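You operate a simulated robot arm through the tools that you are given. There is no shell and no other tool.

The job below is to be done with a simulated robot arm. You get a single attempt, and the scene is never put back.

TASK
Add 20 caps to the small black bin and stand it on PACKED.
Fine: the bin waits in the feeder tray with 10 caps: tray in, set the cap dial, push the pad once, tray out; bin to PACKED, then tray in; leave the other bins.

Only the result counts: the job must be done as asked and must still hold three seconds after the hand-in. Knocking over, shifting, dropping, spilling or breaking anything else fails it. A push-on lid holds only when it is set on centred and level and pressed home; a screw cap is set on level and turned clockwise until tight.

THE ROBOT
A 7-joint arm with a two-finger parallel gripper, fixed in place. Base frame: the origin is at the foot of the arm, x ahead of it, y to its left, z up; the work surface is at about z = 6. Readings come in mm, rad, newtons and seconds.
With the tool pointing down near the work surface it reaches from about 260 to 680 mm from the base axis. Its first joint turns from -2.897 to 2.897 rad. Payload 2.5 kg.
The tool frame sits at the grasp point between the pads (the TCP): z along the fingers, y along the line on which they close. The tips reach 30 mm beyond it. The gripper opens to 94 mm. The fingers are 28 mm wide and 10 mm thick; the gripper's body (50 by 96 mm) begins 55 mm behind the TCP.
Orientation is told as [roll, pitch, yaw] about the base's x, y, z axes, in that order, counted from this pose: with the fingers straight down and closing along the base's y, the tool's x points along the base's -x, its y along +y and its z along -z.

THE INTERFACE
- The arm moves only by the tool servo_tool. Its argument "motion" is a list of rows, each a list of 7 numbers: the turn, a rotation vector about the tool's x, y, z in degrees, then the shift along the tool's x, y, z in mm, then the closure, from 0 (fully open) to 1 (shut). In form: [[rx, ry, rz, dx, dy, dz, claw], ...]. A call has 1 to 20 rows; each row is the pose to reach, as a shift and turn from the pose commanded when the call began, along the tool's axes at that moment. Rows are played at 5 a second. More than 50 mm and 0.15 rad between two rows, or a gripper value outside its range, and nothing of the call is played. A pose out of reach is approached as far as the arm can. The call stops where the force on the tool passes 40 N (or 10 N more than at its start, if that is more) or the arm is blocked; 0.2 s more then pass. Each finger travels about 72 mm/s and halts on what it meets, pressing with about 32 N; the grip force reading is that of the motor and also rises with nothing between the fingers. The clock runs only during rows and for 0.2 s after the last one: add rows that repeat a pose to give the fingers time. The reply holds the time, the measured pose of the TCP, the force on the tool along the base axes, the opening and the grip force, in the units named above and with some noise, with the torque about the TCP (base axes, N m) and any sound that the robot's microphone picked up.
- Cameras (640 x 400 px; columns grow to the right, rows downward): "scene" is fixed at [400.2, 498.7, 762.3]; the picture's right is [-1.00, 0.01, 0.00], its down [0.01, 0.70, -0.72] and it looks along [-0.01, -0.72, -0.70] (base axes); focal length 324 px, centre (320, 200). "wrist" rides on the gripper at [76, 14, -103] in the tool frame; the picture's right is [-0.18, 0.98, 0.00], its down [-0.75, -0.14, -0.64] and it looks along [-0.63, -0.12, 0.77] (tool axes); focal length 243 px, centre (320, 200). There is no depth. A picture from a camera that has moved, and an enlarged one, comes with that camera's place and axes in the base frame and with its lens.
- grab_frame(camera): a new picture of that camera. It takes no simulated time.
- inspect(camera, box): a new picture of the part [left, top, right, bottom] of that camera's present view, enlarged. It takes no simulated time.
- sign_off(): hands the job in; it is judged then, once.

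Nothing tells you positions but the pictures and the camera data. Unless the task says otherwise, let go and move clear before handing in.

The tools are called after "Emit:" by a JSON object that holds its "op" and its "data". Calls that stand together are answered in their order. servo_tool: Moves the arm, as the interface text tells. Its arguments: {"type":"object","properties":{"motion":{"type":"array"}},"required":["motion"]} The other tools are called the same way: grab_frame (camera) takes a picture; inspect (camera, box) takes an enlarged picture of a part of a camera's view; sign_off () hands the job in.

At the start:

```text
clock: 0.0
eef_pos: [359.4, -13.1, 451.9]
tcp_rot: [0.0, 0.0, 0.002]
force: [0.2, 0.5, 0.0]
ft_torque: [-0.01, 0.01, 0.01]
grip_width: 94.0
grasp_force: 0.2
```

scene: 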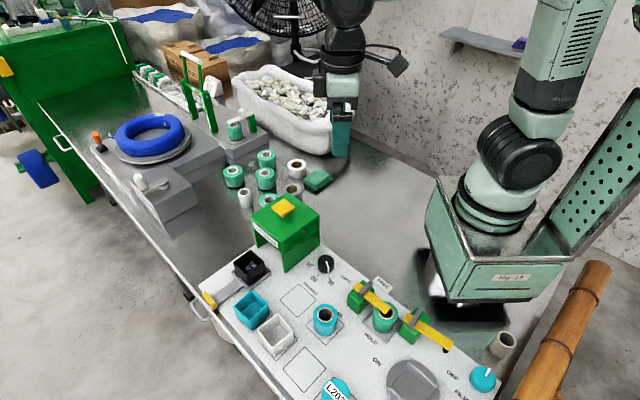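
wrist: 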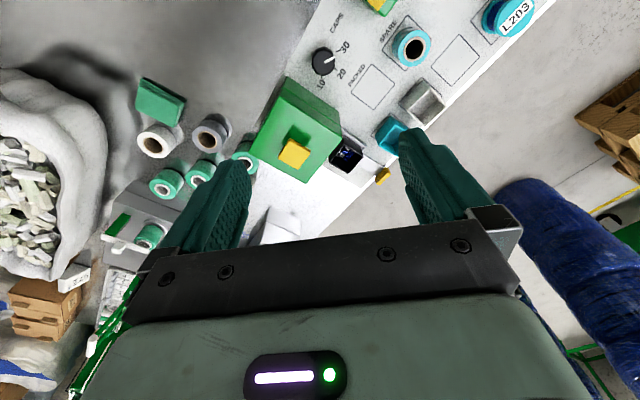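

I see a white panel with a green dispenser (yellow pad on top), a black bin on a feeder tray, a dial marked CAPS 10/20/30, and outlined areas such as PACKED. I'll look closer at these before moving.

Emit:
{"op": "inspect", "data": {"camera": "scene", "box": [190, 180, 350, 280]}}

Emit:
{"op": "inspect", "data": {"camera": "scene", "box": [190, 240, 350, 340]}}

Emit:
{"op": "inspect", "data": {"camera": "wrist", "box": [240, 20, 480, 200]}}

Emit:
{"op": "inspect", "data": {"camera": "scene", "box": [300, 240, 520, 390]}}

```text
4.00 times, centred on (270, 230) of scene
camera zoom: at [400.2, 498.7, 762.3], right [-1.0, 0.01, 0.0], down [0.01, 0.7, -0.72], along [-0.01, -0.72, -0.7], focal length 1296 px, centre (520, 80)
```

zoom: 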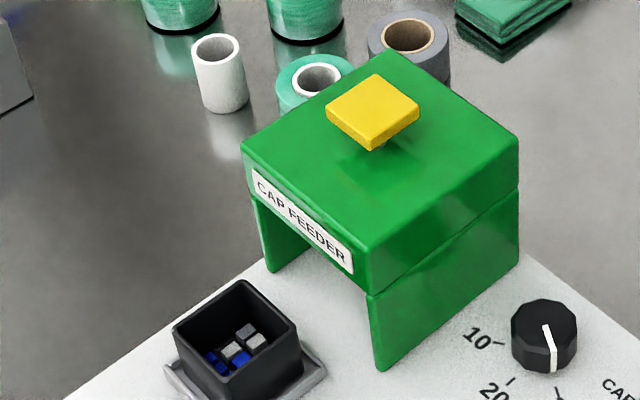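

```text
4.00 times, centred on (270, 290) of scene
camera zoom: at [400.2, 498.7, 762.3], right [-1.0, 0.01, 0.0], down [0.01, 0.7, -0.72], along [-0.01, -0.72, -0.7], focal length 1296 px, centre (520, -160)
```

zoom: 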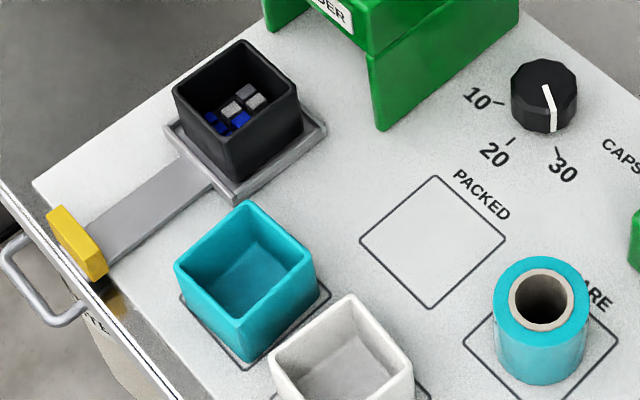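

```text
2.22 times, centred on (360, 110) of wrist
camera zoom: at [283.5, 0.5, 555.7], right [0.18, 0.98, 0.0], down [0.75, -0.14, 0.64], along [0.63, -0.12, -0.77], focal length 539 px, centre (231, 400)
```

zoom: 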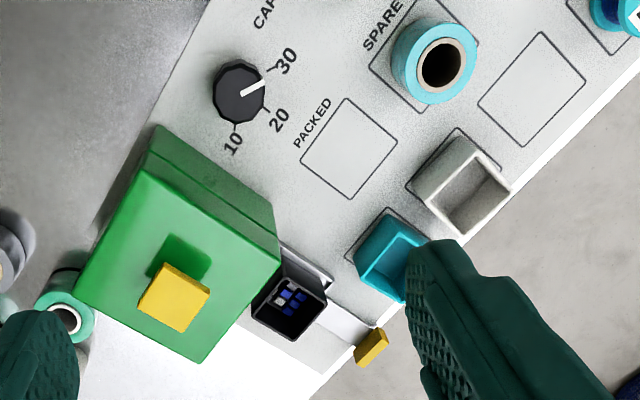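

```text
2.67 times, centred on (410, 315) of scene
camera zoom: at [400.2, 498.7, 762.3], right [-1.0, 0.01, 0.0], down [0.01, 0.7, -0.72], along [-0.01, -0.72, -0.7], focal length 864 px, centre (80, -107)
```

zoom: 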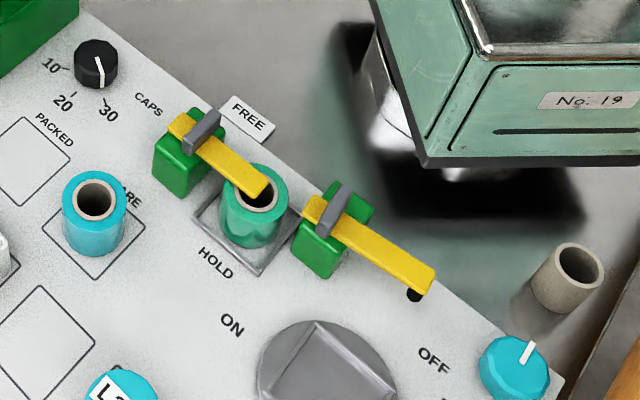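

The bin sits on the tray near x≈578, y≈3, the handle is near (669, 94), PACKED is centred near (449, 84), and the feeder is centred near (483, −82). The dial points at 30. I'll lower the camera for closer views before touching anything.

Emit:
{"op": "servo_tool", "data": {"motion": [[0, 0, 0, 2, 18, 38, 0], [0, 0, 0, 5, 36, 76, 0], [0, 0, 0, 7, 54, 114, 0], [0, 0, 0, 9, 73, 152, 0], [0, 0, 0, 9, 73, 152, 0]]}}

Emit:
{"op": "grab_frame", "data": {"camera": "wrist"}}

```text
clock: 1.2
eef_pos: [349.9, 56.4, 299.5]
tcp_rot: [0.0, -0.001, 0.0]
force: [0.4, -0.3, 0.3]
ft_torque: [0.0, 0.0, 0.02]
grip_width: 93.9
grasp_force: 0.1
```

```text
taken
camera wrist: at [273.5, 71.6, 402.7], right [0.18, 0.98, 0.0], down [0.75, -0.14, 0.64], along [0.63, -0.12, -0.77], focal length 243 px, centre (320, 200)
```

wrist: 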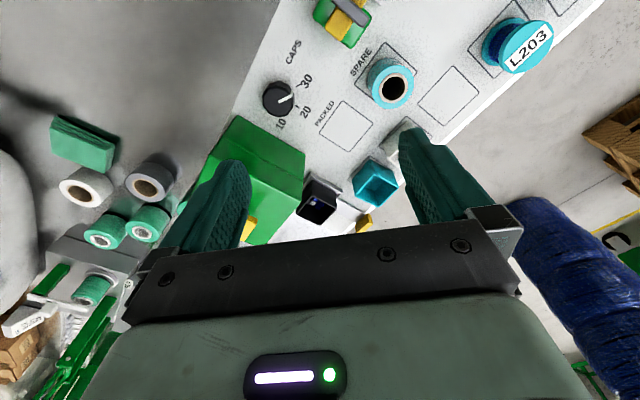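

The top of the wrist picture looks almost straight down, so I need to be more over the objects. I'll move forward in x to see the tray, the handle and the bin.

Emit:
{"op": "servo_tool", "data": {"motion": [[0, 0, 0, -45, 0, 0, 0], [0, 0, 0, -90, 0, 0, 0], [0, 0, 0, -135, 0, 0, 0], [0, 0, 0, -180, 0, 0, 0], [0, 0, 0, -180, 0, 0, 0]]}}

Emit:
{"op": "grab_frame", "data": {"camera": "wrist"}}

Emit:
{"op": "inspect", "data": {"camera": "wrist", "box": [200, 0, 440, 150]}}

```text
clock: 2.4
eef_pos: [529.9, 57.7, 298.9]
tcp_rot: [0.001, 0.0, 0.0]
force: [-0.4, -0.8, 0.1]
ft_torque: [-0.03, 0.02, 0.01]
grip_width: 94.2
grasp_force: 0.0
```

```text
taken
camera wrist: at [454.5, 72.6, 401.5], right [0.18, 0.98, 0.0], down [0.75, -0.14, 0.64], along [0.63, -0.12, -0.77], focal length 243 px, centre (320, 200)
```

wrist: 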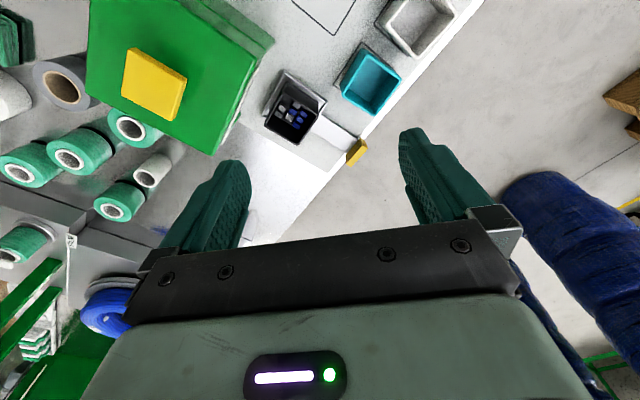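

```text
2.67 times, centred on (320, 75) of wrist
camera zoom: at [454.5, 72.6, 401.5], right [0.18, 0.98, 0.0], down [0.75, -0.14, 0.64], along [0.63, -0.12, -0.77], focal length 647 px, centre (320, 533)
```

zoom: 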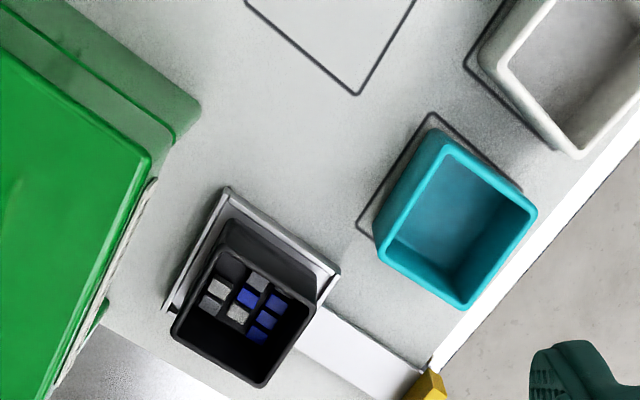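

The tray is about 76 mm square, centred near (580, 6) and turned 45°, and the handle is near (666, 97). I'll move closer to refine the handle, tray and bin positions.

Emit:
{"op": "servo_tool", "data": {"motion": [[0, 0, 0, -30, 7, 17, 0], [0, 0, 0, -60, 15, 34, 0], [0, 0, 0, -90, 22, 50, 0], [0, 0, 0, -90, 22, 50, 0]]}}

Emit:
{"op": "grab_frame", "data": {"camera": "wrist"}}

Emit:
{"op": "inspect", "data": {"camera": "wrist", "box": [220, 0, 420, 125]}}

Emit:
{"op": "inspect", "data": {"camera": "scene", "box": [180, 250, 276, 310]}}

```text
clock: 3.4
eef_pos: [618.7, 79.5, 248.5]
tcp_rot: [0.0, -0.001, 0.0]
force: [0.2, 0.5, 0.1]
ft_torque: [0.01, -0.02, 0.0]
grip_width: 94.0
grasp_force: 0.1
```

```text
taken
camera wrist: at [543.6, 93.1, 351.6], right [0.18, 0.98, 0.0], down [0.75, -0.14, 0.64], along [0.63, -0.12, -0.77], focal length 243 px, centre (320, 200)
```

wrist: 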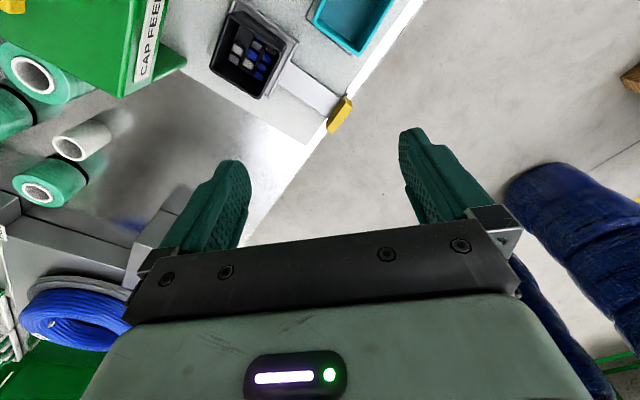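

```text
3.20 times, centred on (320, 62) of wrist
camera zoom: at [543.6, 93.1, 351.6], right [0.18, 0.98, 0.0], down [0.75, -0.14, 0.64], along [0.63, -0.12, -0.77], focal length 776 px, centre (320, 640)
```

zoom: 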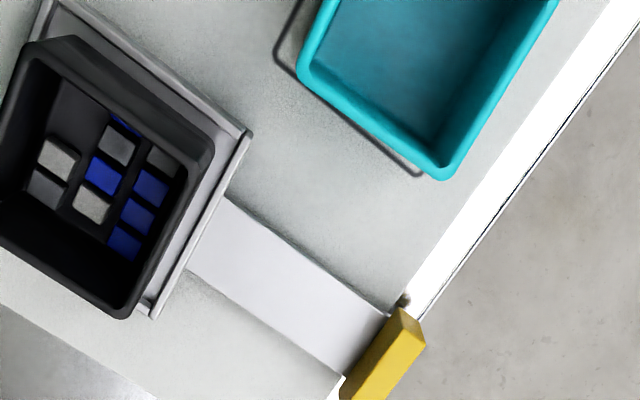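

```text
6.67 times, centred on (228, 280) of scene
camera zoom: at [400.2, 498.7, 762.3], right [-1.0, 0.01, 0.0], down [0.01, 0.7, -0.72], along [-0.01, -0.72, -0.7], focal length 2160 px, centre (933, -333)
```

zoom: 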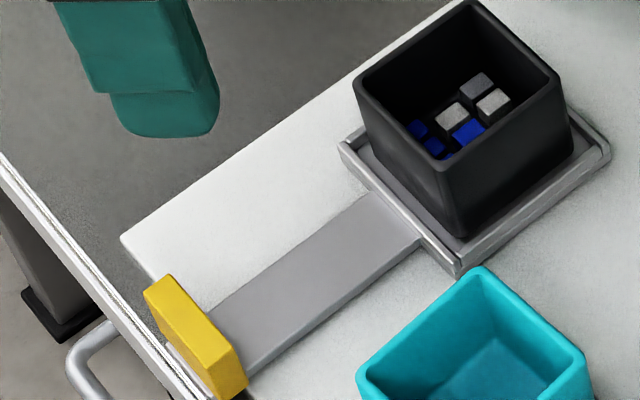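

The handle is a thin upright yellow block at the outer end of the grey strip. I'll zoom in on it for exact corners.

Emit:
{"op": "inspect", "data": {"camera": "wrist", "box": [292, 80, 388, 140]}}

Emit:
{"op": "inspect", "data": {"camera": "wrist", "box": [190, 0, 310, 75]}}

Emit:
{"op": "inspect", "data": {"camera": "scene", "box": [190, 280, 254, 320]}}

```text
6.67 times, centred on (340, 110) of wrist
camera zoom: at [543.6, 93.1, 351.6], right [0.18, 0.98, 0.0], down [0.75, -0.14, 0.64], along [0.63, -0.12, -0.77], focal length 1618 px, centre (187, 800)
```

zoom: 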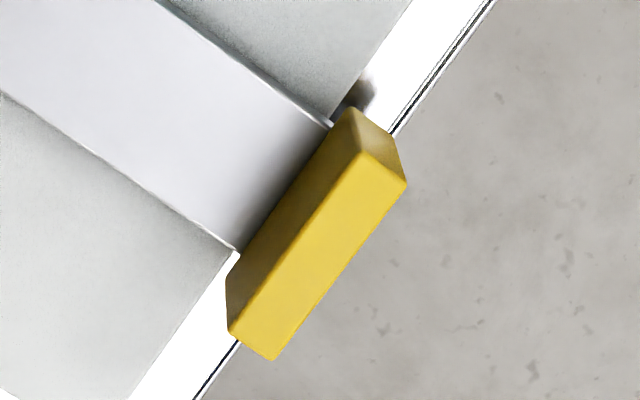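

```text
5.33 times, centred on (250, 38) of wrist
camera zoom: at [543.6, 93.1, 351.6], right [0.18, 0.98, 0.0], down [0.75, -0.14, 0.64], along [0.63, -0.12, -0.77], focal length 1294 px, centre (693, 1067)
```

zoom: 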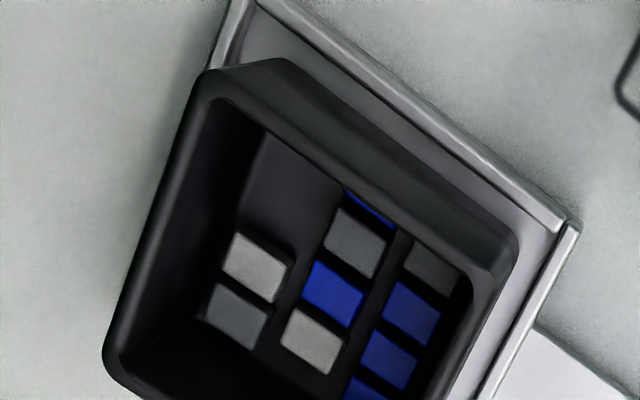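

```text
10.00 times, centred on (222, 300) of scene
camera zoom: at [400.2, 498.7, 762.3], right [-1.0, 0.01, 0.0], down [0.01, 0.7, -0.72], along [-0.01, -0.72, -0.7], focal length 3240 px, centre (1300, -800)
```

zoom: 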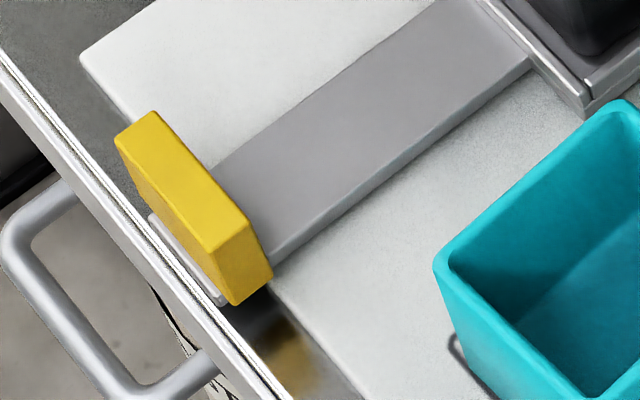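

The handle is a plate about 44 × 11 mm with its top at z≈35, centred near (670, 96), at 45°. I'll turn the gripper −45° so the fingers close across its thickness, and hover above it.

Emit:
{"op": "servo_tool", "data": {"motion": [[0, 0, 7.5, -8.4, 2.7, 17, 0.2], [0, 0, 15, -16.8, 5.4, 34, 0.45], [0, 0, 22.5, -25, 8, 51, 0.45], [0, 0, 30, -33.4, 10.7, 68, 0.45], [0, 0, 37.5, -41.8, 13.4, 85, 0.45], [0, 0, 45, -50, 16, 109, 0.45], [0, 0, 45, -50, 16, 109, 0.45]]}}

Emit:
{"op": "grab_frame", "data": {"camera": "wrist"}}

Emit:
{"op": "grab_frame", "data": {"camera": "scene"}}

```text
clock: 5.0
eef_pos: [670.7, 100.6, 143.0]
tcp_rot: [0.0, 0.001, -0.787]
force: [-0.7, 0.5, -0.8]
ft_torque: [-0.01, 0.01, 0.01]
grip_width: 51.8
grasp_force: 0.1
```

```text
taken
camera wrist: at [626.3, 164.1, 246.4], right [0.83, 0.56, 0.0], down [0.43, -0.63, 0.64], along [0.36, -0.53, -0.77], focal length 243 px, centre (320, 200)
```

wrist: 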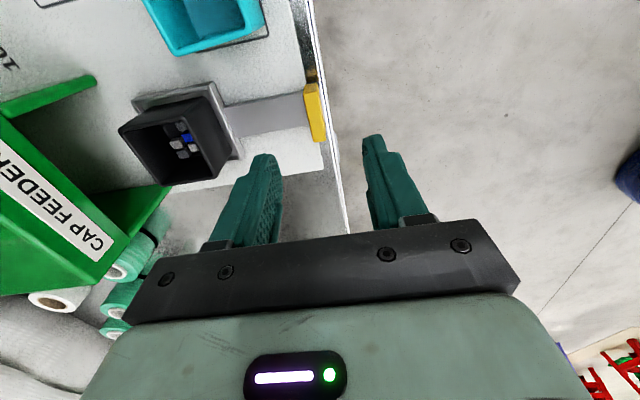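

```text
taken
```

scene: 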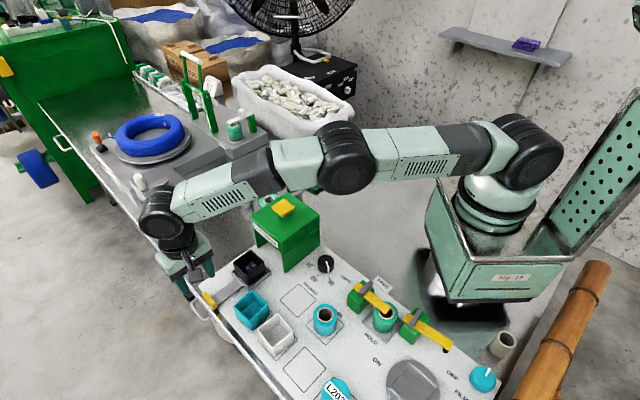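

I'm hovering above the handle. I'll zoom the wrist view to recheck its position relative to the fingers.

Emit:
{"op": "inspect", "data": {"camera": "wrist", "box": [240, 60, 400, 160]}}

Emit:
{"op": "inspect", "data": {"camera": "scene", "box": [140, 220, 268, 300]}}

```text
4.00 times, centred on (320, 110) of wrist
camera zoom: at [626.3, 164.1, 246.4], right [0.83, 0.56, 0.0], down [0.43, -0.63, 0.64], along [0.36, -0.53, -0.77], focal length 970 px, centre (320, 560)
```

zoom: 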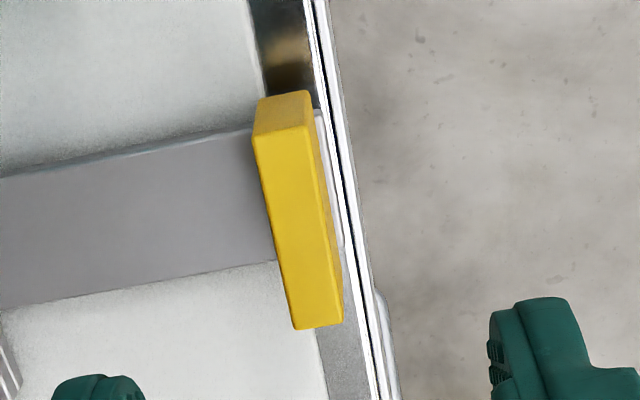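

```text
5.00 times, centred on (204, 260) of scene
camera zoom: at [400.2, 498.7, 762.3], right [-1.0, 0.01, 0.0], down [0.01, 0.7, -0.72], along [-0.01, -0.72, -0.7], focal length 1620 px, centre (900, -100)
```

zoom: 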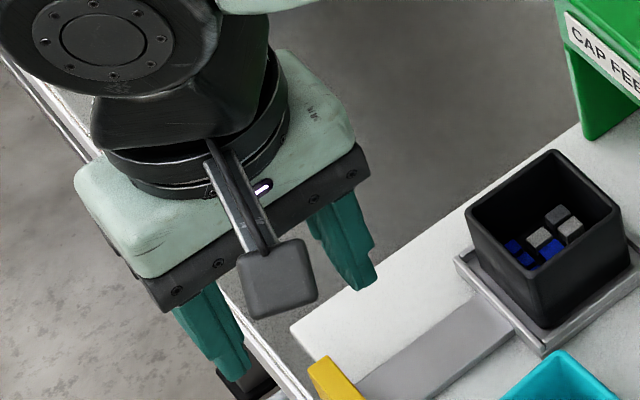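

The plate's long faces are parallel to my fingers, and its centre is offset by about (−3.5, −4.7) mm in the tool frame. I'll correct that and go down astride it.

Emit:
{"op": "servo_tool", "data": {"motion": [[0, 0, 0, -3.5, -4.7, 20, 0.45], [0, 0, 0, -3.5, -4.7, 40, 0.45], [0, 0, 0, -3.5, -4.7, 60, 0.45], [0, 0, 0, -3.5, -4.7, 72, 0.45], [0, 0, 0, -3.5, -4.7, 84, 0.45], [0, 0, 0, -3.5, -4.7, 92, 0.45], [0, 0, 0, -3.5, -4.7, 92, 0.45]]}}

Emit:
{"op": "grab_frame", "data": {"camera": "wrist"}}

Emit:
{"op": "inspect", "data": {"camera": "scene", "box": [140, 240, 268, 320]}}

```text
clock: 6.6
eef_pos: [669.4, 93.1, 49.6]
tcp_rot: [-0.001, 0.0, -0.786]
force: [-0.1, -0.6, 0.9]
ft_torque: [-0.02, 0.01, -0.02]
grip_width: 51.7
grasp_force: 0.1
```

```text
taken
camera wrist: at [626.0, 156.1, 153.6], right [0.83, 0.56, 0.0], down [0.43, -0.63, 0.64], along [0.36, -0.53, -0.77], focal length 243 px, centre (320, 200)
```

wrist: 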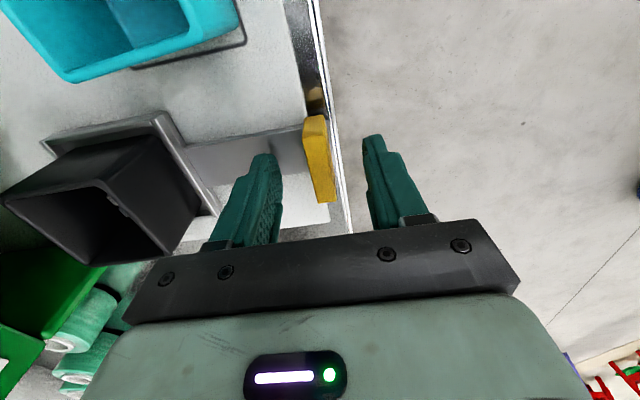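

```text
5.00 times, centred on (204, 280) of scene
camera zoom: at [400.2, 498.7, 762.3], right [-1.0, 0.01, 0.0], down [0.01, 0.7, -0.72], along [-0.01, -0.72, -0.7], focal length 1620 px, centre (900, -200)
```

zoom: 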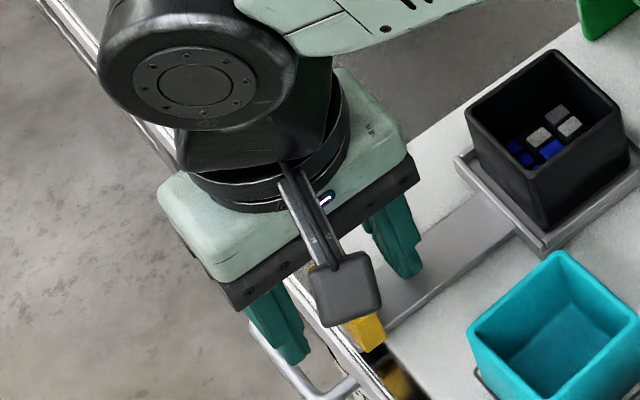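

The fingers straddle the handle with free space on both sides and no contact force. I'll close on the plate.

Emit:
{"op": "servo_tool", "data": {"motion": [[0, 0, 0, 0, 0, 0, 0.7], [0, 0, 0, 0, 0, 0, 0.85], [0, 0, 0, 0, 0, 0, 0.95], [0, 0, 0, 0, 0, 0, 1], [0, 0, 0, 0, 0, 0, 1]]}}

Emit:
{"op": "inspect", "data": {"camera": "wrist", "box": [200, 80, 440, 230]}}

```text
clock: 7.8
eef_pos: [669.9, 93.1, 50.3]
tcp_rot: [0.0, 0.0, -0.786]
force: [-0.5, -0.8, -0.1]
ft_torque: [-0.01, -0.06, 0.01]
grip_width: 11.8
grasp_force: 44.7
```

```text
2.67 times, centred on (320, 155) of wrist
camera zoom: at [625.9, 156.1, 153.6], right [0.83, 0.56, 0.0], down [0.43, -0.63, 0.64], along [0.36, -0.53, -0.77], focal length 647 px, centre (320, 320)
```

zoom: 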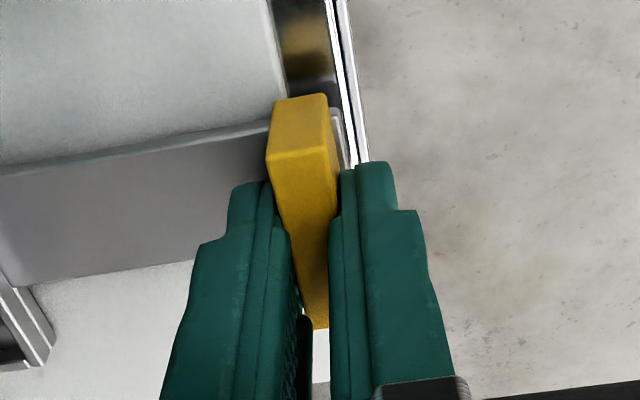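

I have the handle, with 11.8 mm between the fingers. I'll push the tray in gently along its 45° slide, watching for force.

Emit:
{"op": "servo_tool", "data": {"motion": [[0, 0, 0, 0, -2, 0, 1], [0, 0, 0, 0, -5, 0, 1], [0, 0, 0, 0, -10, 0, 1], [0, 0, 0, 0, -16, 0, 1], [0, 0, 0, 0, -22, 0, 1], [0, 0, 0, 0, -28, 0, 1], [0, 0, 0, 0, -34, 0, 1], [0, 0, 0, 0, -40, 0, 1], [0, 0, 0, 0, -46, 0, 1], [0, 0, 0, 0, -52, 0, 1], [0, 0, 0, 0, -58, 0, 1], [0, 0, 0, 0, -64, 0, 1], [0, 0, 0, 0, -70, 0, 1], [0, 0, 0, 0, -75, 0, 1], [0, 0, 0, 0, -80, 0, 1], [0, 0, 0, 0, -84, 0, 1], [0, 0, 0, 0, -87, 0, 1], [0, 0, 0, 0, -89, 0, 1], [0, 0, 0, 0, -90, 0, 1], [0, 0, 0, 0, -90, 0, 1]]}}

Emit:
{"op": "grab_frame", "data": {"camera": "scene"}}

Emit:
{"op": "grab_frame", "data": {"camera": "wrist"}}

```text
clock: 12.0
eef_pos: [605.2, 28.4, 49.4]
tcp_rot: [0.001, 0.002, -0.787]
force: [-18.4, 16.1, 15.4]
ft_torque: [0.22, 0.22, -0.03]
grip_width: 11.9
grasp_force: 45.1
```

```text
taken
```

scene: 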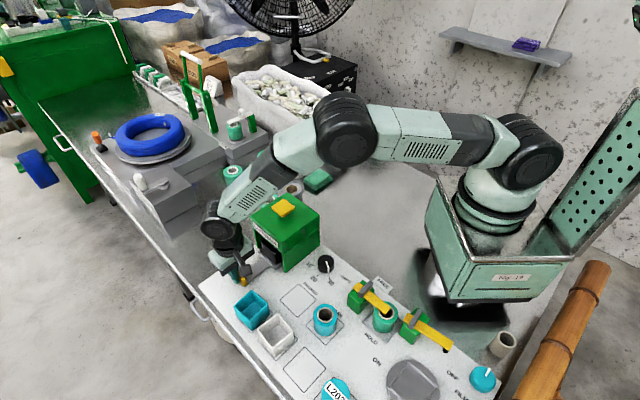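

```text
taken
camera wrist: at [562.1, 91.7, 153.3], right [0.82, 0.57, 0.0], down [0.43, -0.63, 0.64], along [0.36, -0.53, -0.77], focal length 243 px, centre (320, 200)
```

wrist: 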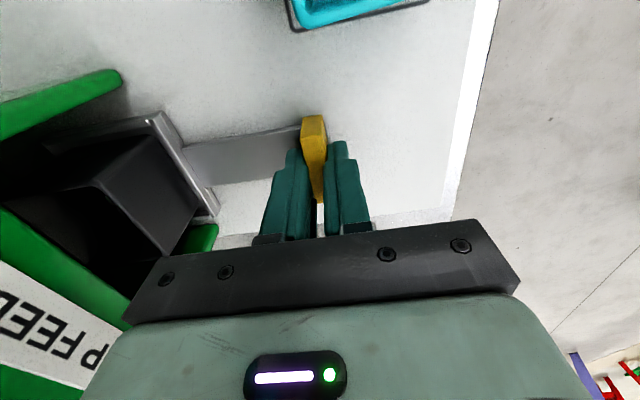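

The tray has moved about 90 mm, but side load has built up, at roughly 24 N across the slide and 15 N vertical. I'll relax the grip so the fingers sit loosely around the plate and see if it clears.

Emit:
{"op": "servo_tool", "data": {"motion": [[0, 0, 0, 0, 0, 0, 0.8], [0, 0, 0, 0, 0, 0, 0.78], [0, 0, 0, 0, 0, 0, 0.78]]}}

Emit:
{"op": "inspect", "data": {"camera": "wrist", "box": [120, 60, 440, 260]}}

Emit:
{"op": "inspect", "data": {"camera": "scene", "box": [190, 180, 350, 280]}}

```text
clock: 12.8
eef_pos: [606.2, 26.7, 50.8]
tcp_rot: [0.001, 0.001, -0.785]
force: [0.2, 0.1, 0.7]
ft_torque: [0.01, 0.0, 0.0]
grip_width: 20.8
grasp_force: 0.1
```

```text
2.00 times, centred on (280, 160) of wrist
camera zoom: at [562.5, 90.9, 153.1], right [0.83, 0.56, 0.0], down [0.43, -0.63, 0.64], along [0.36, -0.53, -0.77], focal length 485 px, centre (400, 280)
```

zoom: 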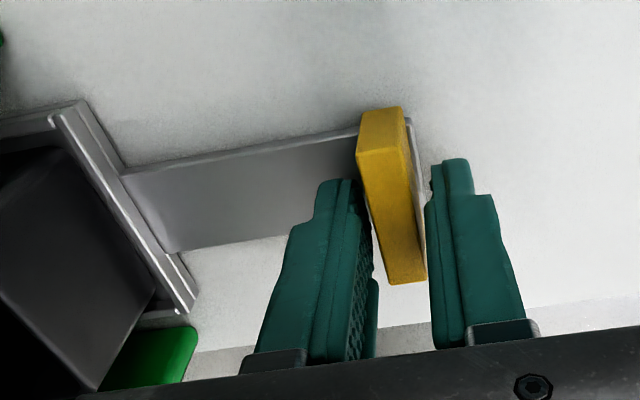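

```text
4.00 times, centred on (270, 230) of scene
camera zoom: at [400.2, 498.7, 762.3], right [-1.0, 0.01, 0.0], down [0.01, 0.7, -0.72], along [-0.01, -0.72, -0.7], focal length 1296 px, centre (520, 80)
```

zoom: 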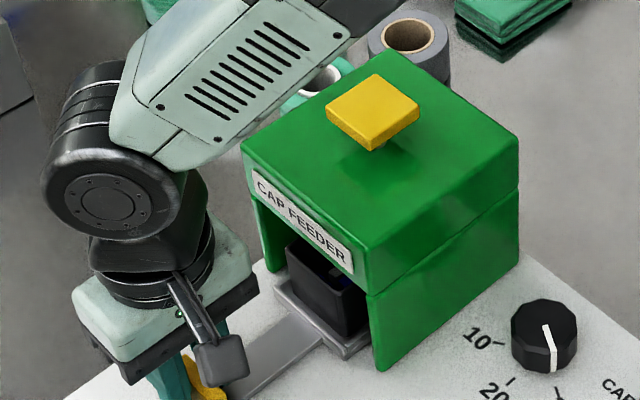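

The load cleared and the tray is tracking centrally into the feeder. I'll keep pushing with the outer finger only, in small steps, until the end stop.

Emit:
{"op": "servo_tool", "data": {"motion": [[0, 0, 0, 0, -3, 0, 0.78], [0, 0, 0, 0, -6, 0, 0.78], [0, 0, 0, 0, -9, 0, 0.78], [0, 0, 0, 0, -12, 0, 0.78], [0, 0, 0, 0, -15, 0, 0.78], [0, 0, 0, 0, -18, 0, 0.78], [0, 0, 0, 0, -21, 0, 0.78], [0, 0, 0, 0, -24, 0, 0.78], [0, 0, 0, 0, -27, 0, 0.78], [0, 0, 0, 0, -30, 0, 0.78], [0, 0, 0, 0, -30, 0, 0.78]]}}

Emit:
{"op": "grab_frame", "data": {"camera": "wrist"}}

Emit:
{"op": "inspect", "data": {"camera": "scene", "box": [190, 180, 350, 280]}}

```text
clock: 15.2
eef_pos: [585.8, 7.2, 49.9]
tcp_rot: [0.0, 0.001, -0.786]
force: [0.5, 0.6, -0.4]
ft_torque: [0.01, -0.01, 0.02]
grip_width: 21.0
grasp_force: 0.7
```

```text
taken
camera wrist: at [541.8, 70.4, 152.1], right [0.83, 0.56, 0.0], down [0.43, -0.63, 0.64], along [0.36, -0.53, -0.77], focal length 243 px, centre (320, 200)
```

wrist: 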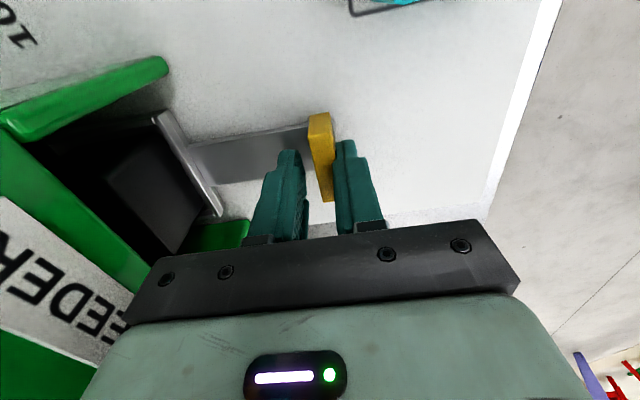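

```text
4.00 times, centred on (270, 230) of scene
camera zoom: at [400.2, 498.7, 762.3], right [-1.0, 0.01, 0.0], down [0.01, 0.7, -0.72], along [-0.01, -0.72, -0.7], focal length 1296 px, centre (520, 80)
```

zoom: 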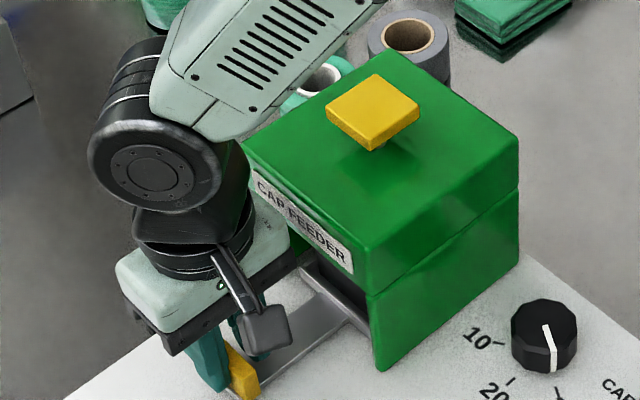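

The tray needs roughly 14 mm more, but the hand body would come close to the feeder face. I'll lift, close the fingers, and push from just outside the handle to gain about 20 mm of clearance.

Emit:
{"op": "servo_tool", "data": {"motion": [[0, 0, 0, 0, 2, 0, 0.75], [0, 0, 0, 0, 2, -20, 0.75], [0, 0, 0, 0, 2, -40, 0.75], [0, 0, 0, 0, 15, -40, 0.9], [0, 0, 0, 0, 30, -40, 1], [0, 0, 0, 0, 30, -40, 1], [0, 0, 0, 0, 30, -20, 1], [0, 0, 0, 0, 30, -6, 1], [0, 0, 0, 0, 30, 0, 1], [0, 0, 0, 0, 30, 0, 1]]}}

Emit:
{"op": "grab_frame", "data": {"camera": "wrist"}}

Emit:
{"op": "inspect", "data": {"camera": "scene", "box": [190, 200, 350, 300]}}

```text
clock: 17.4
eef_pos: [606.1, 27.1, 49.2]
tcp_rot: [0.001, 0.0, -0.787]
force: [0.0, -0.1, -1.2]
ft_torque: [0.02, -0.01, 0.01]
grip_width: 0.0
grasp_force: 31.8
```

```text
taken
camera wrist: at [562.2, 90.6, 152.2], right [0.83, 0.56, 0.0], down [0.43, -0.63, 0.64], along [0.36, -0.53, -0.77], focal length 243 px, centre (320, 200)
```

wrist: 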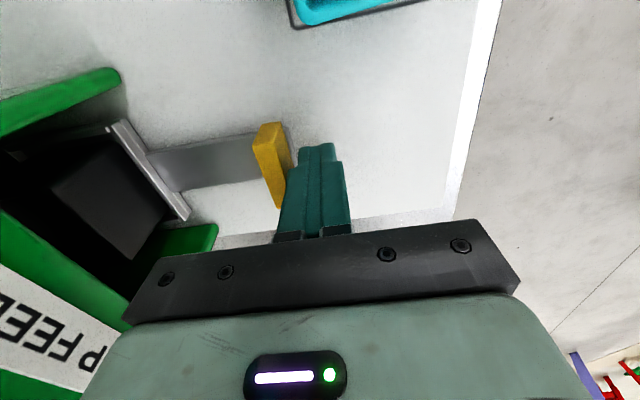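

```text
4.00 times, centred on (270, 250) of scene
camera zoom: at [400.2, 498.7, 762.3], right [-1.0, 0.01, 0.0], down [0.01, 0.7, -0.72], along [-0.01, -0.72, -0.7], focal length 1296 px, centre (520, 0)
```

zoom: 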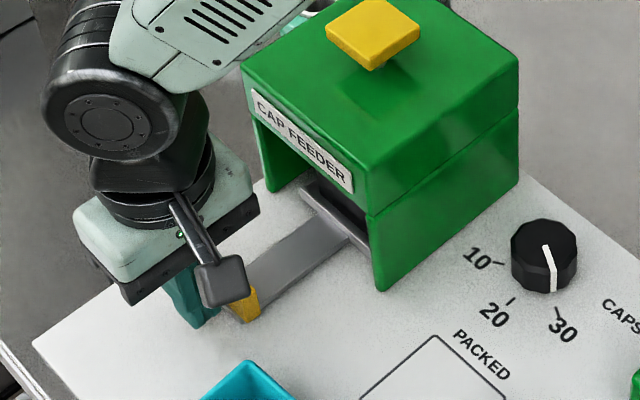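

The closed fingers are now just outside the handle. I'll push in slow 2 mm steps until the stop is felt.

Emit:
{"op": "servo_tool", "data": {"motion": [[0, 0, 0, 0, -4, 0, 1], [0, 0, 0, 0, -7, 0, 1], [0, 0, 0, 0, -9, 0, 1], [0, 0, 0, 0, -11, 0, 1], [0, 0, 0, 0, -13, 0, 1], [0, 0, 0, 0, -15, 0, 1], [0, 0, 0, 0, -17, 0, 1], [0, 0, 0, 0, -19, 0, 1], [0, 0, 0, 0, -21, 0, 1], [0, 0, 0, 0, -23, 0, 1], [0, 0, 0, 0, -25, 0, 1], [0, 0, 0, 0, -27, 0, 1], [0, 0, 0, 0, -29, 0, 1]]}}

Emit:
{"op": "grab_frame", "data": {"camera": "wrist"}}

Emit:
{"op": "inspect", "data": {"camera": "scene", "box": [190, 200, 350, 300]}}

```text
clock: 20.2
eef_pos: [590.1, 11.3, 48.9]
tcp_rot: [0.012, -0.005, -0.783]
force: [3.9, 1.9, -3.5]
ft_torque: [0.0, -0.1, -0.07]
grip_width: 0.0
grasp_force: 32.0
stopped in row 13: the force on the tool passed its limit at 44 N (the readings are from after the stop); the commanded pose is now the measured one
```

```text
taken
camera wrist: at [544.6, 74.5, 152.6], right [0.82, 0.57, 0.01], down [0.43, -0.63, 0.64], along [0.37, -0.53, -0.76], focal length 243 px, centre (320, 200)
```

wrist: 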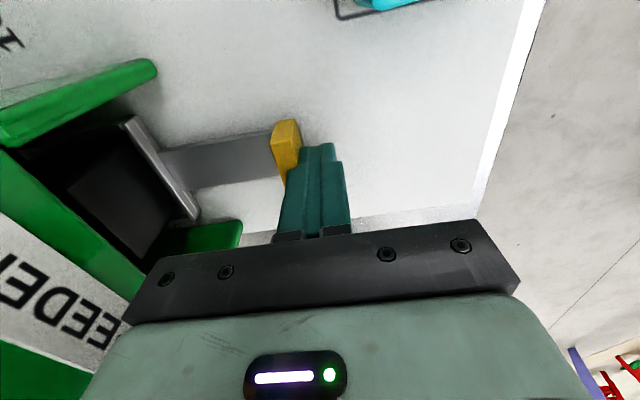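

```text
4.00 times, centred on (270, 250) of scene
camera zoom: at [400.2, 498.7, 762.3], right [-1.0, 0.01, 0.0], down [0.01, 0.7, -0.72], along [-0.01, -0.72, -0.7], focal length 1296 px, centre (520, 0)
```

zoom: 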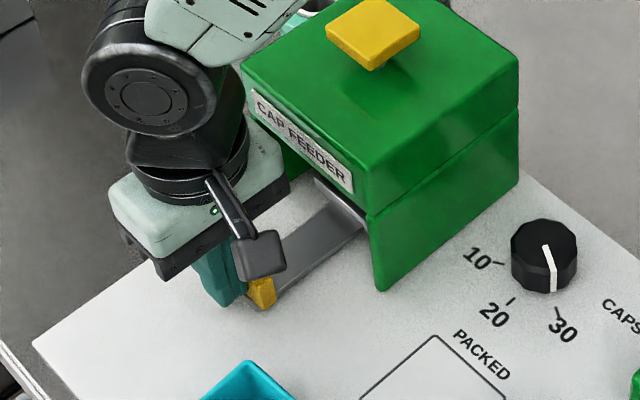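

The stop was felt at 44 N after about 130 mm of travel, so the tray is fully in. I'll back off, lift, and go over to the dial for a close look.

Emit:
{"op": "servo_tool", "data": {"motion": [[0, 0, 0, 0, 6, 0, 1], [0.7, -0.3, 0.1, 0, 10, -30, 1], [0.7, -0.3, 0.1, 0, 10, -75, 1], [0.7, -0.3, 0.1, 0, 10, -120, 1], [0.7, -0.3, 0.1, 0, 10, -160, 1], [0.7, -0.3, 0.1, 0, 10, -160, 1]]}}

Emit:
{"op": "grab_frame", "data": {"camera": "scene"}}

Emit:
{"op": "inspect", "data": {"camera": "scene", "box": [190, 180, 350, 280]}}

```text
clock: 21.6
eef_pos: [593.8, 18.6, 209.5]
tcp_rot: [-0.004, -0.012, -0.786]
force: [-1.0, -1.2, -0.8]
ft_torque: [-0.01, 0.0, -0.02]
grip_width: 0.0
grasp_force: 31.7
```

```text
taken
```

scene: 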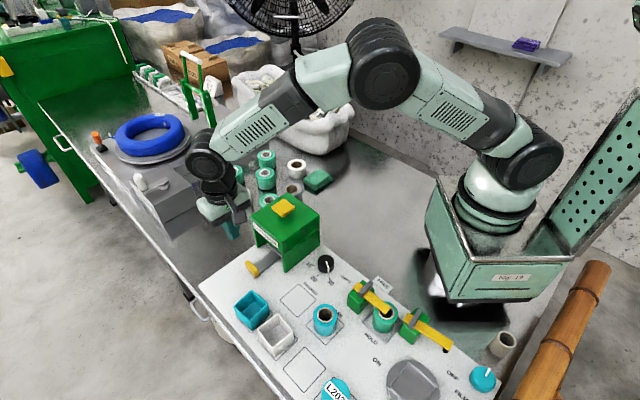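

```text
4.00 times, centred on (270, 230) of scene
camera zoom: at [400.2, 498.7, 762.3], right [-1.0, 0.01, 0.0], down [0.01, 0.7, -0.72], along [-0.01, -0.72, -0.7], focal length 1296 px, centre (520, 80)
```

zoom: 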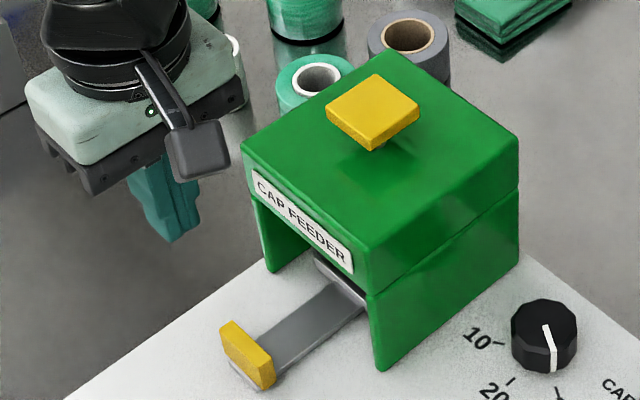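

The tray is fully home and the feeder is undisturbed. Next I go over the dial near (377, −14), with the camera facing away from the feeder, to read its exact angle.

Emit:
{"op": "servo_tool", "data": {"motion": [[-0.23, 0.69, 0, 21, -29, 0, 1], [-0.23, 0.69, 0, 43, -59, 0, 1], [-0.23, 0.69, 0, 65, -88, 0, 1], [-0.23, 0.69, 0, 87, -118, 0, 1], [-0.23, 0.69, 0, 109, -147, 0, 0.8], [-0.23, 0.69, 0, 130, -177, 0, 0.5], [-0.23, 0.69, 0, 130, -177, 20, 0.3], [-0.23, 0.69, 0, 130, -177, 20, 0.3]]}}

Emit:
{"op": "grab_frame", "data": {"camera": "wrist"}}

Emit:
{"op": "inspect", "data": {"camera": "wrist", "box": [240, 60, 400, 160]}}

```text
clock: 23.4
eef_pos: [377.3, -15.8, 188.8]
tcp_rot: [0.003, 0.001, -0.786]
force: [1.1, -0.1, -0.4]
ft_torque: [0.0, 0.02, 0.01]
grip_width: 65.5
grasp_force: 0.1
```

```text
taken
camera wrist: at [333.9, 46.8, 292.7], right [0.82, 0.57, 0.0], down [0.43, -0.63, 0.64], along [0.36, -0.53, -0.77], focal length 243 px, centre (320, 200)
```

wrist: 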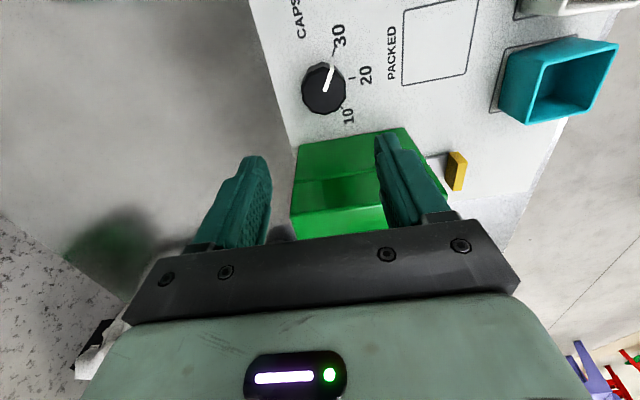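

```text
4.00 times, centred on (320, 110) of wrist
camera zoom: at [333.9, 46.8, 292.7], right [0.82, 0.57, 0.0], down [0.43, -0.63, 0.64], along [0.36, -0.53, -0.77], focal length 970 px, centre (320, 560)
```

zoom: 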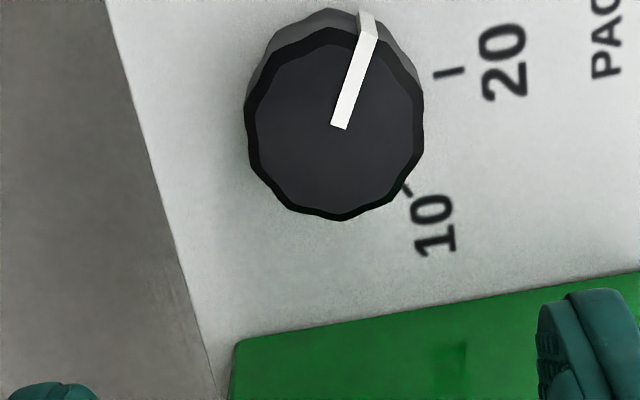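

The dial sits slightly off the tool axis. I'll zoom in to read the pointer and the tick marks.

Emit:
{"op": "inspect", "data": {"camera": "wrist", "box": [270, 30, 390, 130]}}

```text
4.00 times, centred on (330, 80) of wrist
camera zoom: at [333.9, 46.8, 292.7], right [0.82, 0.57, 0.0], down [0.43, -0.63, 0.64], along [0.36, -0.53, -0.77], focal length 970 px, centre (280, 680)
```

zoom: 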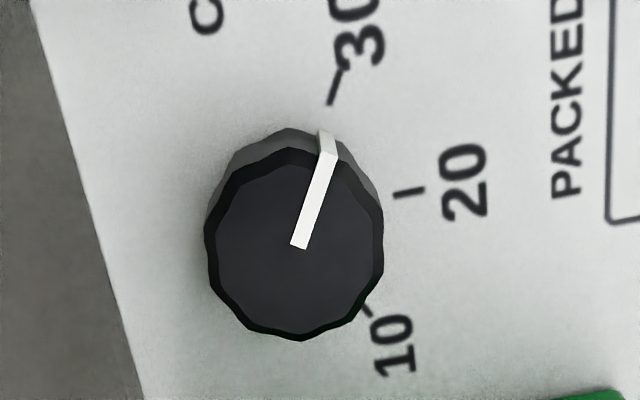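

Working in the tool frame, the dial centre is at (3.8, 5.2) mm with radius about 22 and top at z≈35. The ticks are 60° apart and the pointer is on 30, so 20 is 60° clockwise seen from above. I'll centre, pre-turn to yaw −15°, come down closer and check the flats.

Emit:
{"op": "servo_tool", "data": {"motion": [[0, 0, -7.5, 1, 1.3, 18, 0.3], [0, 0, -15, 2, 2.6, 36, 0.2], [0, 0, -22.5, 3, 4, 54, 0.2], [0, 0, -30, 3.8, 5.2, 72, 0.2], [0, 0, -30, 3.8, 5.2, 72, 0.2]]}}

Emit:
{"op": "grab_frame", "data": {"camera": "wrist"}}

Emit:
{"op": "inspect", "data": {"camera": "wrist", "box": [250, 50, 410, 150]}}

```text
clock: 24.6
eef_pos: [378.2, -10.0, 116.5]
tcp_rot: [0.002, 0.002, -0.261]
force: [0.2, 0.0, 1.2]
ft_torque: [0.02, 0.0, -0.01]
grip_width: 75.3
grasp_force: 0.0
```

```text
taken
camera wrist: at [308.5, 22.0, 219.2], right [0.43, 0.9, 0.0], down [0.69, -0.33, 0.64], along [0.58, -0.27, -0.77], focal length 243 px, centre (320, 200)
```

wrist: 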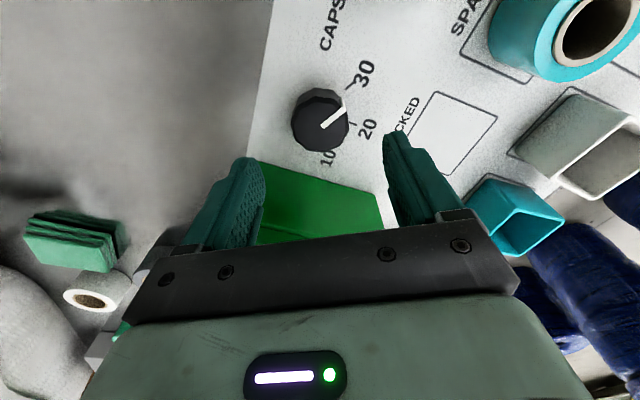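

```text
4.00 times, centred on (330, 100) of wrist
camera zoom: at [308.5, 22.0, 219.2], right [0.43, 0.9, 0.0], down [0.69, -0.33, 0.64], along [0.58, -0.27, -0.77], focal length 970 px, centre (280, 600)
```

zoom: 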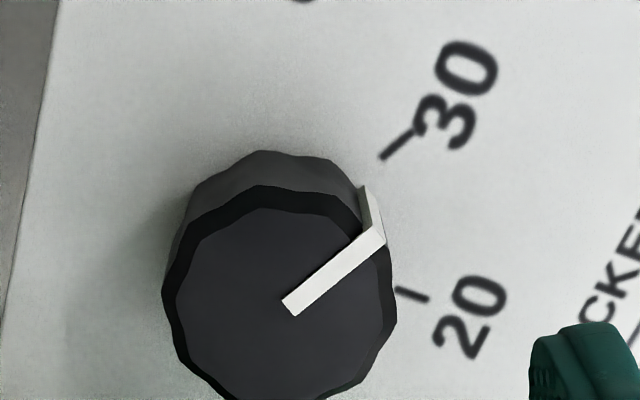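

The gripper is centred on the dial within about 1 mm. I'll go down and close on the knob's sides.

Emit:
{"op": "servo_tool", "data": {"motion": [[0, 0, 0, 0, 0.6, 20, 0.2], [0, 0, 0, 0, 0.6, 40, 0.2], [0, 0, 0, 0, 0.6, 56, 0.2], [0, 0, 0, 0, 0.6, 66, 0.2], [0, 0, 0, 0, 0.6, 72, 0.2], [0, 0, 0, 0, 0.6, 72, 0.2]]}}

Emit:
{"op": "inspect", "data": {"camera": "scene", "box": [260, 200, 420, 300]}}

Emit:
{"op": "grab_frame", "data": {"camera": "wrist"}}

```text
clock: 26.0
eef_pos: [378.4, -8.7, 44.4]
tcp_rot: [0.0, -0.001, -0.262]
force: [-0.9, 0.3, 0.0]
ft_torque: [-0.01, 0.03, 0.03]
grip_width: 75.0
grasp_force: 0.0
```

```text
4.00 times, centred on (340, 250) of scene
camera zoom: at [400.2, 498.7, 762.3], right [-1.0, 0.01, 0.0], down [0.01, 0.7, -0.72], along [-0.01, -0.72, -0.7], focal length 1296 px, centre (240, 0)
```

zoom: 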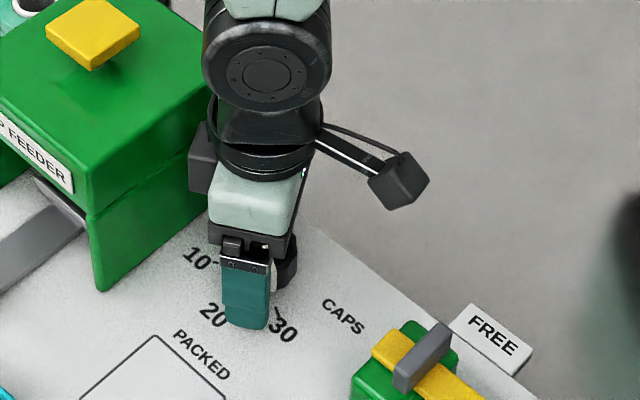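

```text
taken
camera wrist: at [309.1, 24.0, 146.7], right [0.43, 0.9, 0.0], down [0.69, -0.33, 0.64], along [0.58, -0.28, -0.77], focal length 243 px, centre (320, 200)
```

wrist: 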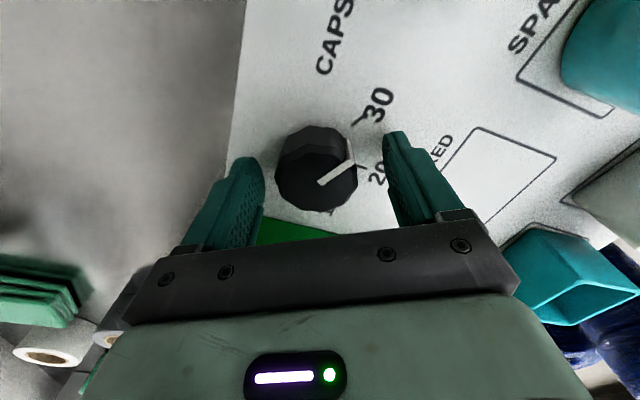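

I notice a dark box on the far side of the hand that could swing toward the feeder when I turn the knob. I'll check its size before closing.

Emit:
{"op": "inspect", "data": {"camera": "scene", "box": [290, 210, 354, 250]}}

Emit:
{"op": "inspect", "data": {"camera": "scene", "box": [272, 200, 368, 290]}}

```text
10.00 times, centred on (322, 230) of scene
camera zoom: at [400.2, 498.7, 762.3], right [-1.0, 0.01, 0.0], down [0.01, 0.7, -0.72], along [-0.01, -0.72, -0.7], focal length 3240 px, centre (300, -100)
```

zoom: 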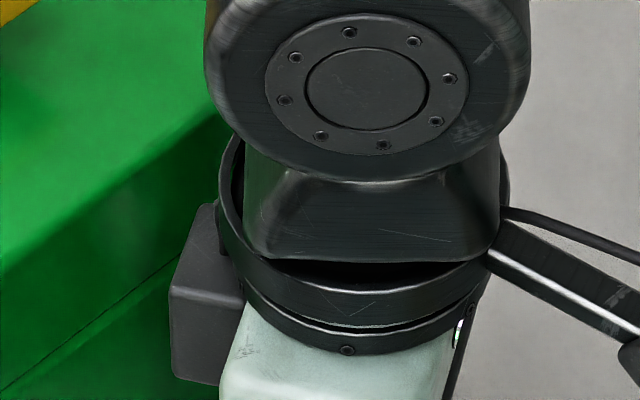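

```text
4.44 times, centred on (320, 245) of scene
camera zoom: at [400.2, 498.7, 762.3], right [-1.0, 0.01, 0.0], down [0.01, 0.7, -0.72], along [-0.01, -0.72, -0.7], focal length 1440 px, centre (320, 0)
```

zoom: 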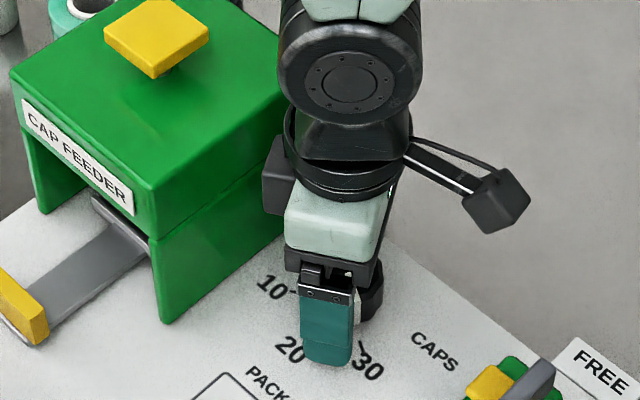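

The box reaches only about 47 mm from the tool axis, while the feeder wall is about 67 mm from the dial axis, so turning is clear. I'll close on the knob.

Emit:
{"op": "servo_tool", "data": {"motion": [[0, 0, 0, 0, 0, 0, 0.35], [0, 0, 0, 0, 0, 0, 0.45], [0, 0, 0, 0, 0, 0, 0.52], [0, 0, 0, 0, 0, 0, 0.6], [0, 0, 0, 0, 0, 0, 0.7], [0, 0, 0, 0, 0, 0, 0.8]]}}

Emit:
{"op": "grab_frame", "data": {"camera": "wrist"}}

```text
clock: 27.4
eef_pos: [378.6, -10.4, 43.8]
tcp_rot: [0.001, 0.002, -0.263]
force: [-4.3, -21.1, 2.4]
ft_torque: [-0.62, 0.09, 0.0]
grip_width: 44.9
grasp_force: 45.1
```

```text
taken
camera wrist: at [308.9, 22.8, 146.7], right [0.43, 0.9, 0.0], down [0.69, -0.33, 0.64], along [0.58, -0.28, -0.77], focal length 243 px, centre (320, 200)
```

wrist: 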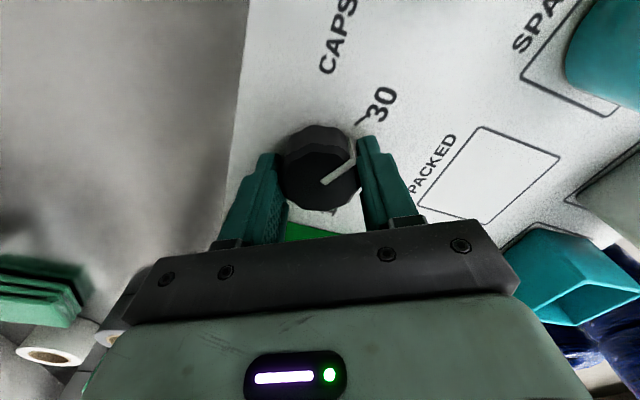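

It's gripped at 44.9 mm, but a side load of about 21 N shows I'm off by 1–2 mm in tool y. I'll shift to relieve it before turning.

Emit:
{"op": "servo_tool", "data": {"motion": [[0, 0, 0, 0, -0.7, 0, 0.8], [0, 0, 0, 0, -1.4, 0, 0.8], [0, 0, 0, 0, -1.4, 0, 0.8]]}}

```text
clock: 28.2
eef_pos: [380.1, -12.2, 43.3]
tcp_rot: [0.003, 0.002, -0.262]
force: [0.8, -18.3, -19.0]
ft_torque: [-0.66, 0.4, -0.07]
grip_width: 44.6
grasp_force: 44.9
```

Emit:
{"op": "servo_tool", "data": {"motion": [[0, 0, 0, 0, -0.7, -0.5, 0.8], [0, 0, 0, 0, -1.3, -0.5, 0.8], [0, 0, 0, 0, -1.3, -0.5, 0.8]]}}

Emit:
{"op": "inspect", "data": {"camera": "wrist", "box": [220, 80, 420, 240]}}

```text
clock: 28.6
eef_pos: [379.1, -11.9, 43.2]
tcp_rot: [0.002, 0.002, -0.261]
force: [3.3, -0.4, -5.8]
ft_torque: [-0.44, 0.71, -0.07]
grip_width: 44.9
grasp_force: 44.6
stopped in row 1: the force on the tool passed its limit at 41 N (the readings are from after the stop); the commanded pose is now the measured one
```

```text
2.50 times, centred on (320, 160) of wrist
camera zoom: at [308.6, 22.4, 146.9], right [0.43, 0.9, 0.0], down [0.69, -0.33, 0.64], along [0.58, -0.28, -0.77], focal length 606 px, centre (320, 300)
```

zoom: 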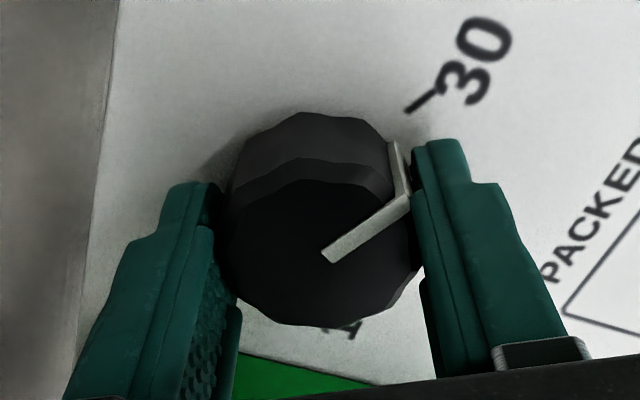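

After the stop the arm settled with small forces, the knob is gripped, and the pointer is still at 30. I'll turn in small steps (+tool z, which is clockwise from above) and watch the load.

Emit:
{"op": "servo_tool", "data": {"motion": [[0, 0, 3, 0, 0, 0, 0.8], [0, 0, 7, 0, 0, 0, 0.8], [0, 0, 11, 0, 0, 0, 0.8], [0, 0, 15, 0, 0, 0, 0.8], [0, 0, 19, 0, 0, 0, 0.8], [0, 0, 23, 0, 0, 0, 0.8], [0, 0, 27, 0, 0, 0, 0.8], [0, 0, 30, 0, 0, 0, 0.8]]}}

Emit:
{"op": "inspect", "data": {"camera": "wrist", "box": [220, 80, 420, 240]}}

```text
clock: 30.4
eef_pos: [378.9, -10.0, 42.7]
tcp_rot: [0.002, 0.001, -0.786]
force: [-10.8, 0.2, 17.7]
ft_torque: [-0.65, -0.34, 0.03]
grip_width: 44.7
grasp_force: 45.4
```

```text
2.50 times, centred on (320, 160) of wrist
camera zoom: at [334.8, 52.7, 147.1], right [0.83, 0.56, 0.0], down [0.43, -0.63, 0.64], along [0.36, -0.53, -0.77], focal length 606 px, centre (320, 300)
```

zoom: 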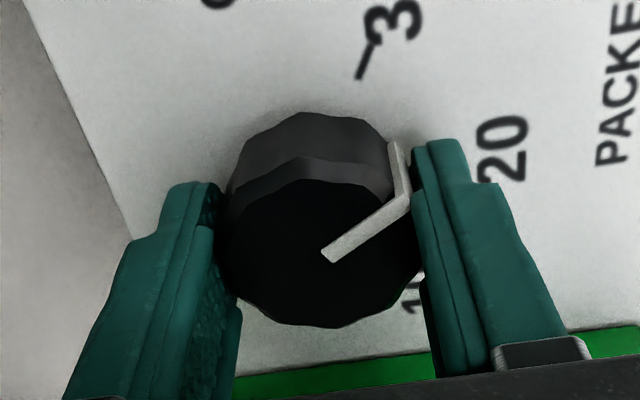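

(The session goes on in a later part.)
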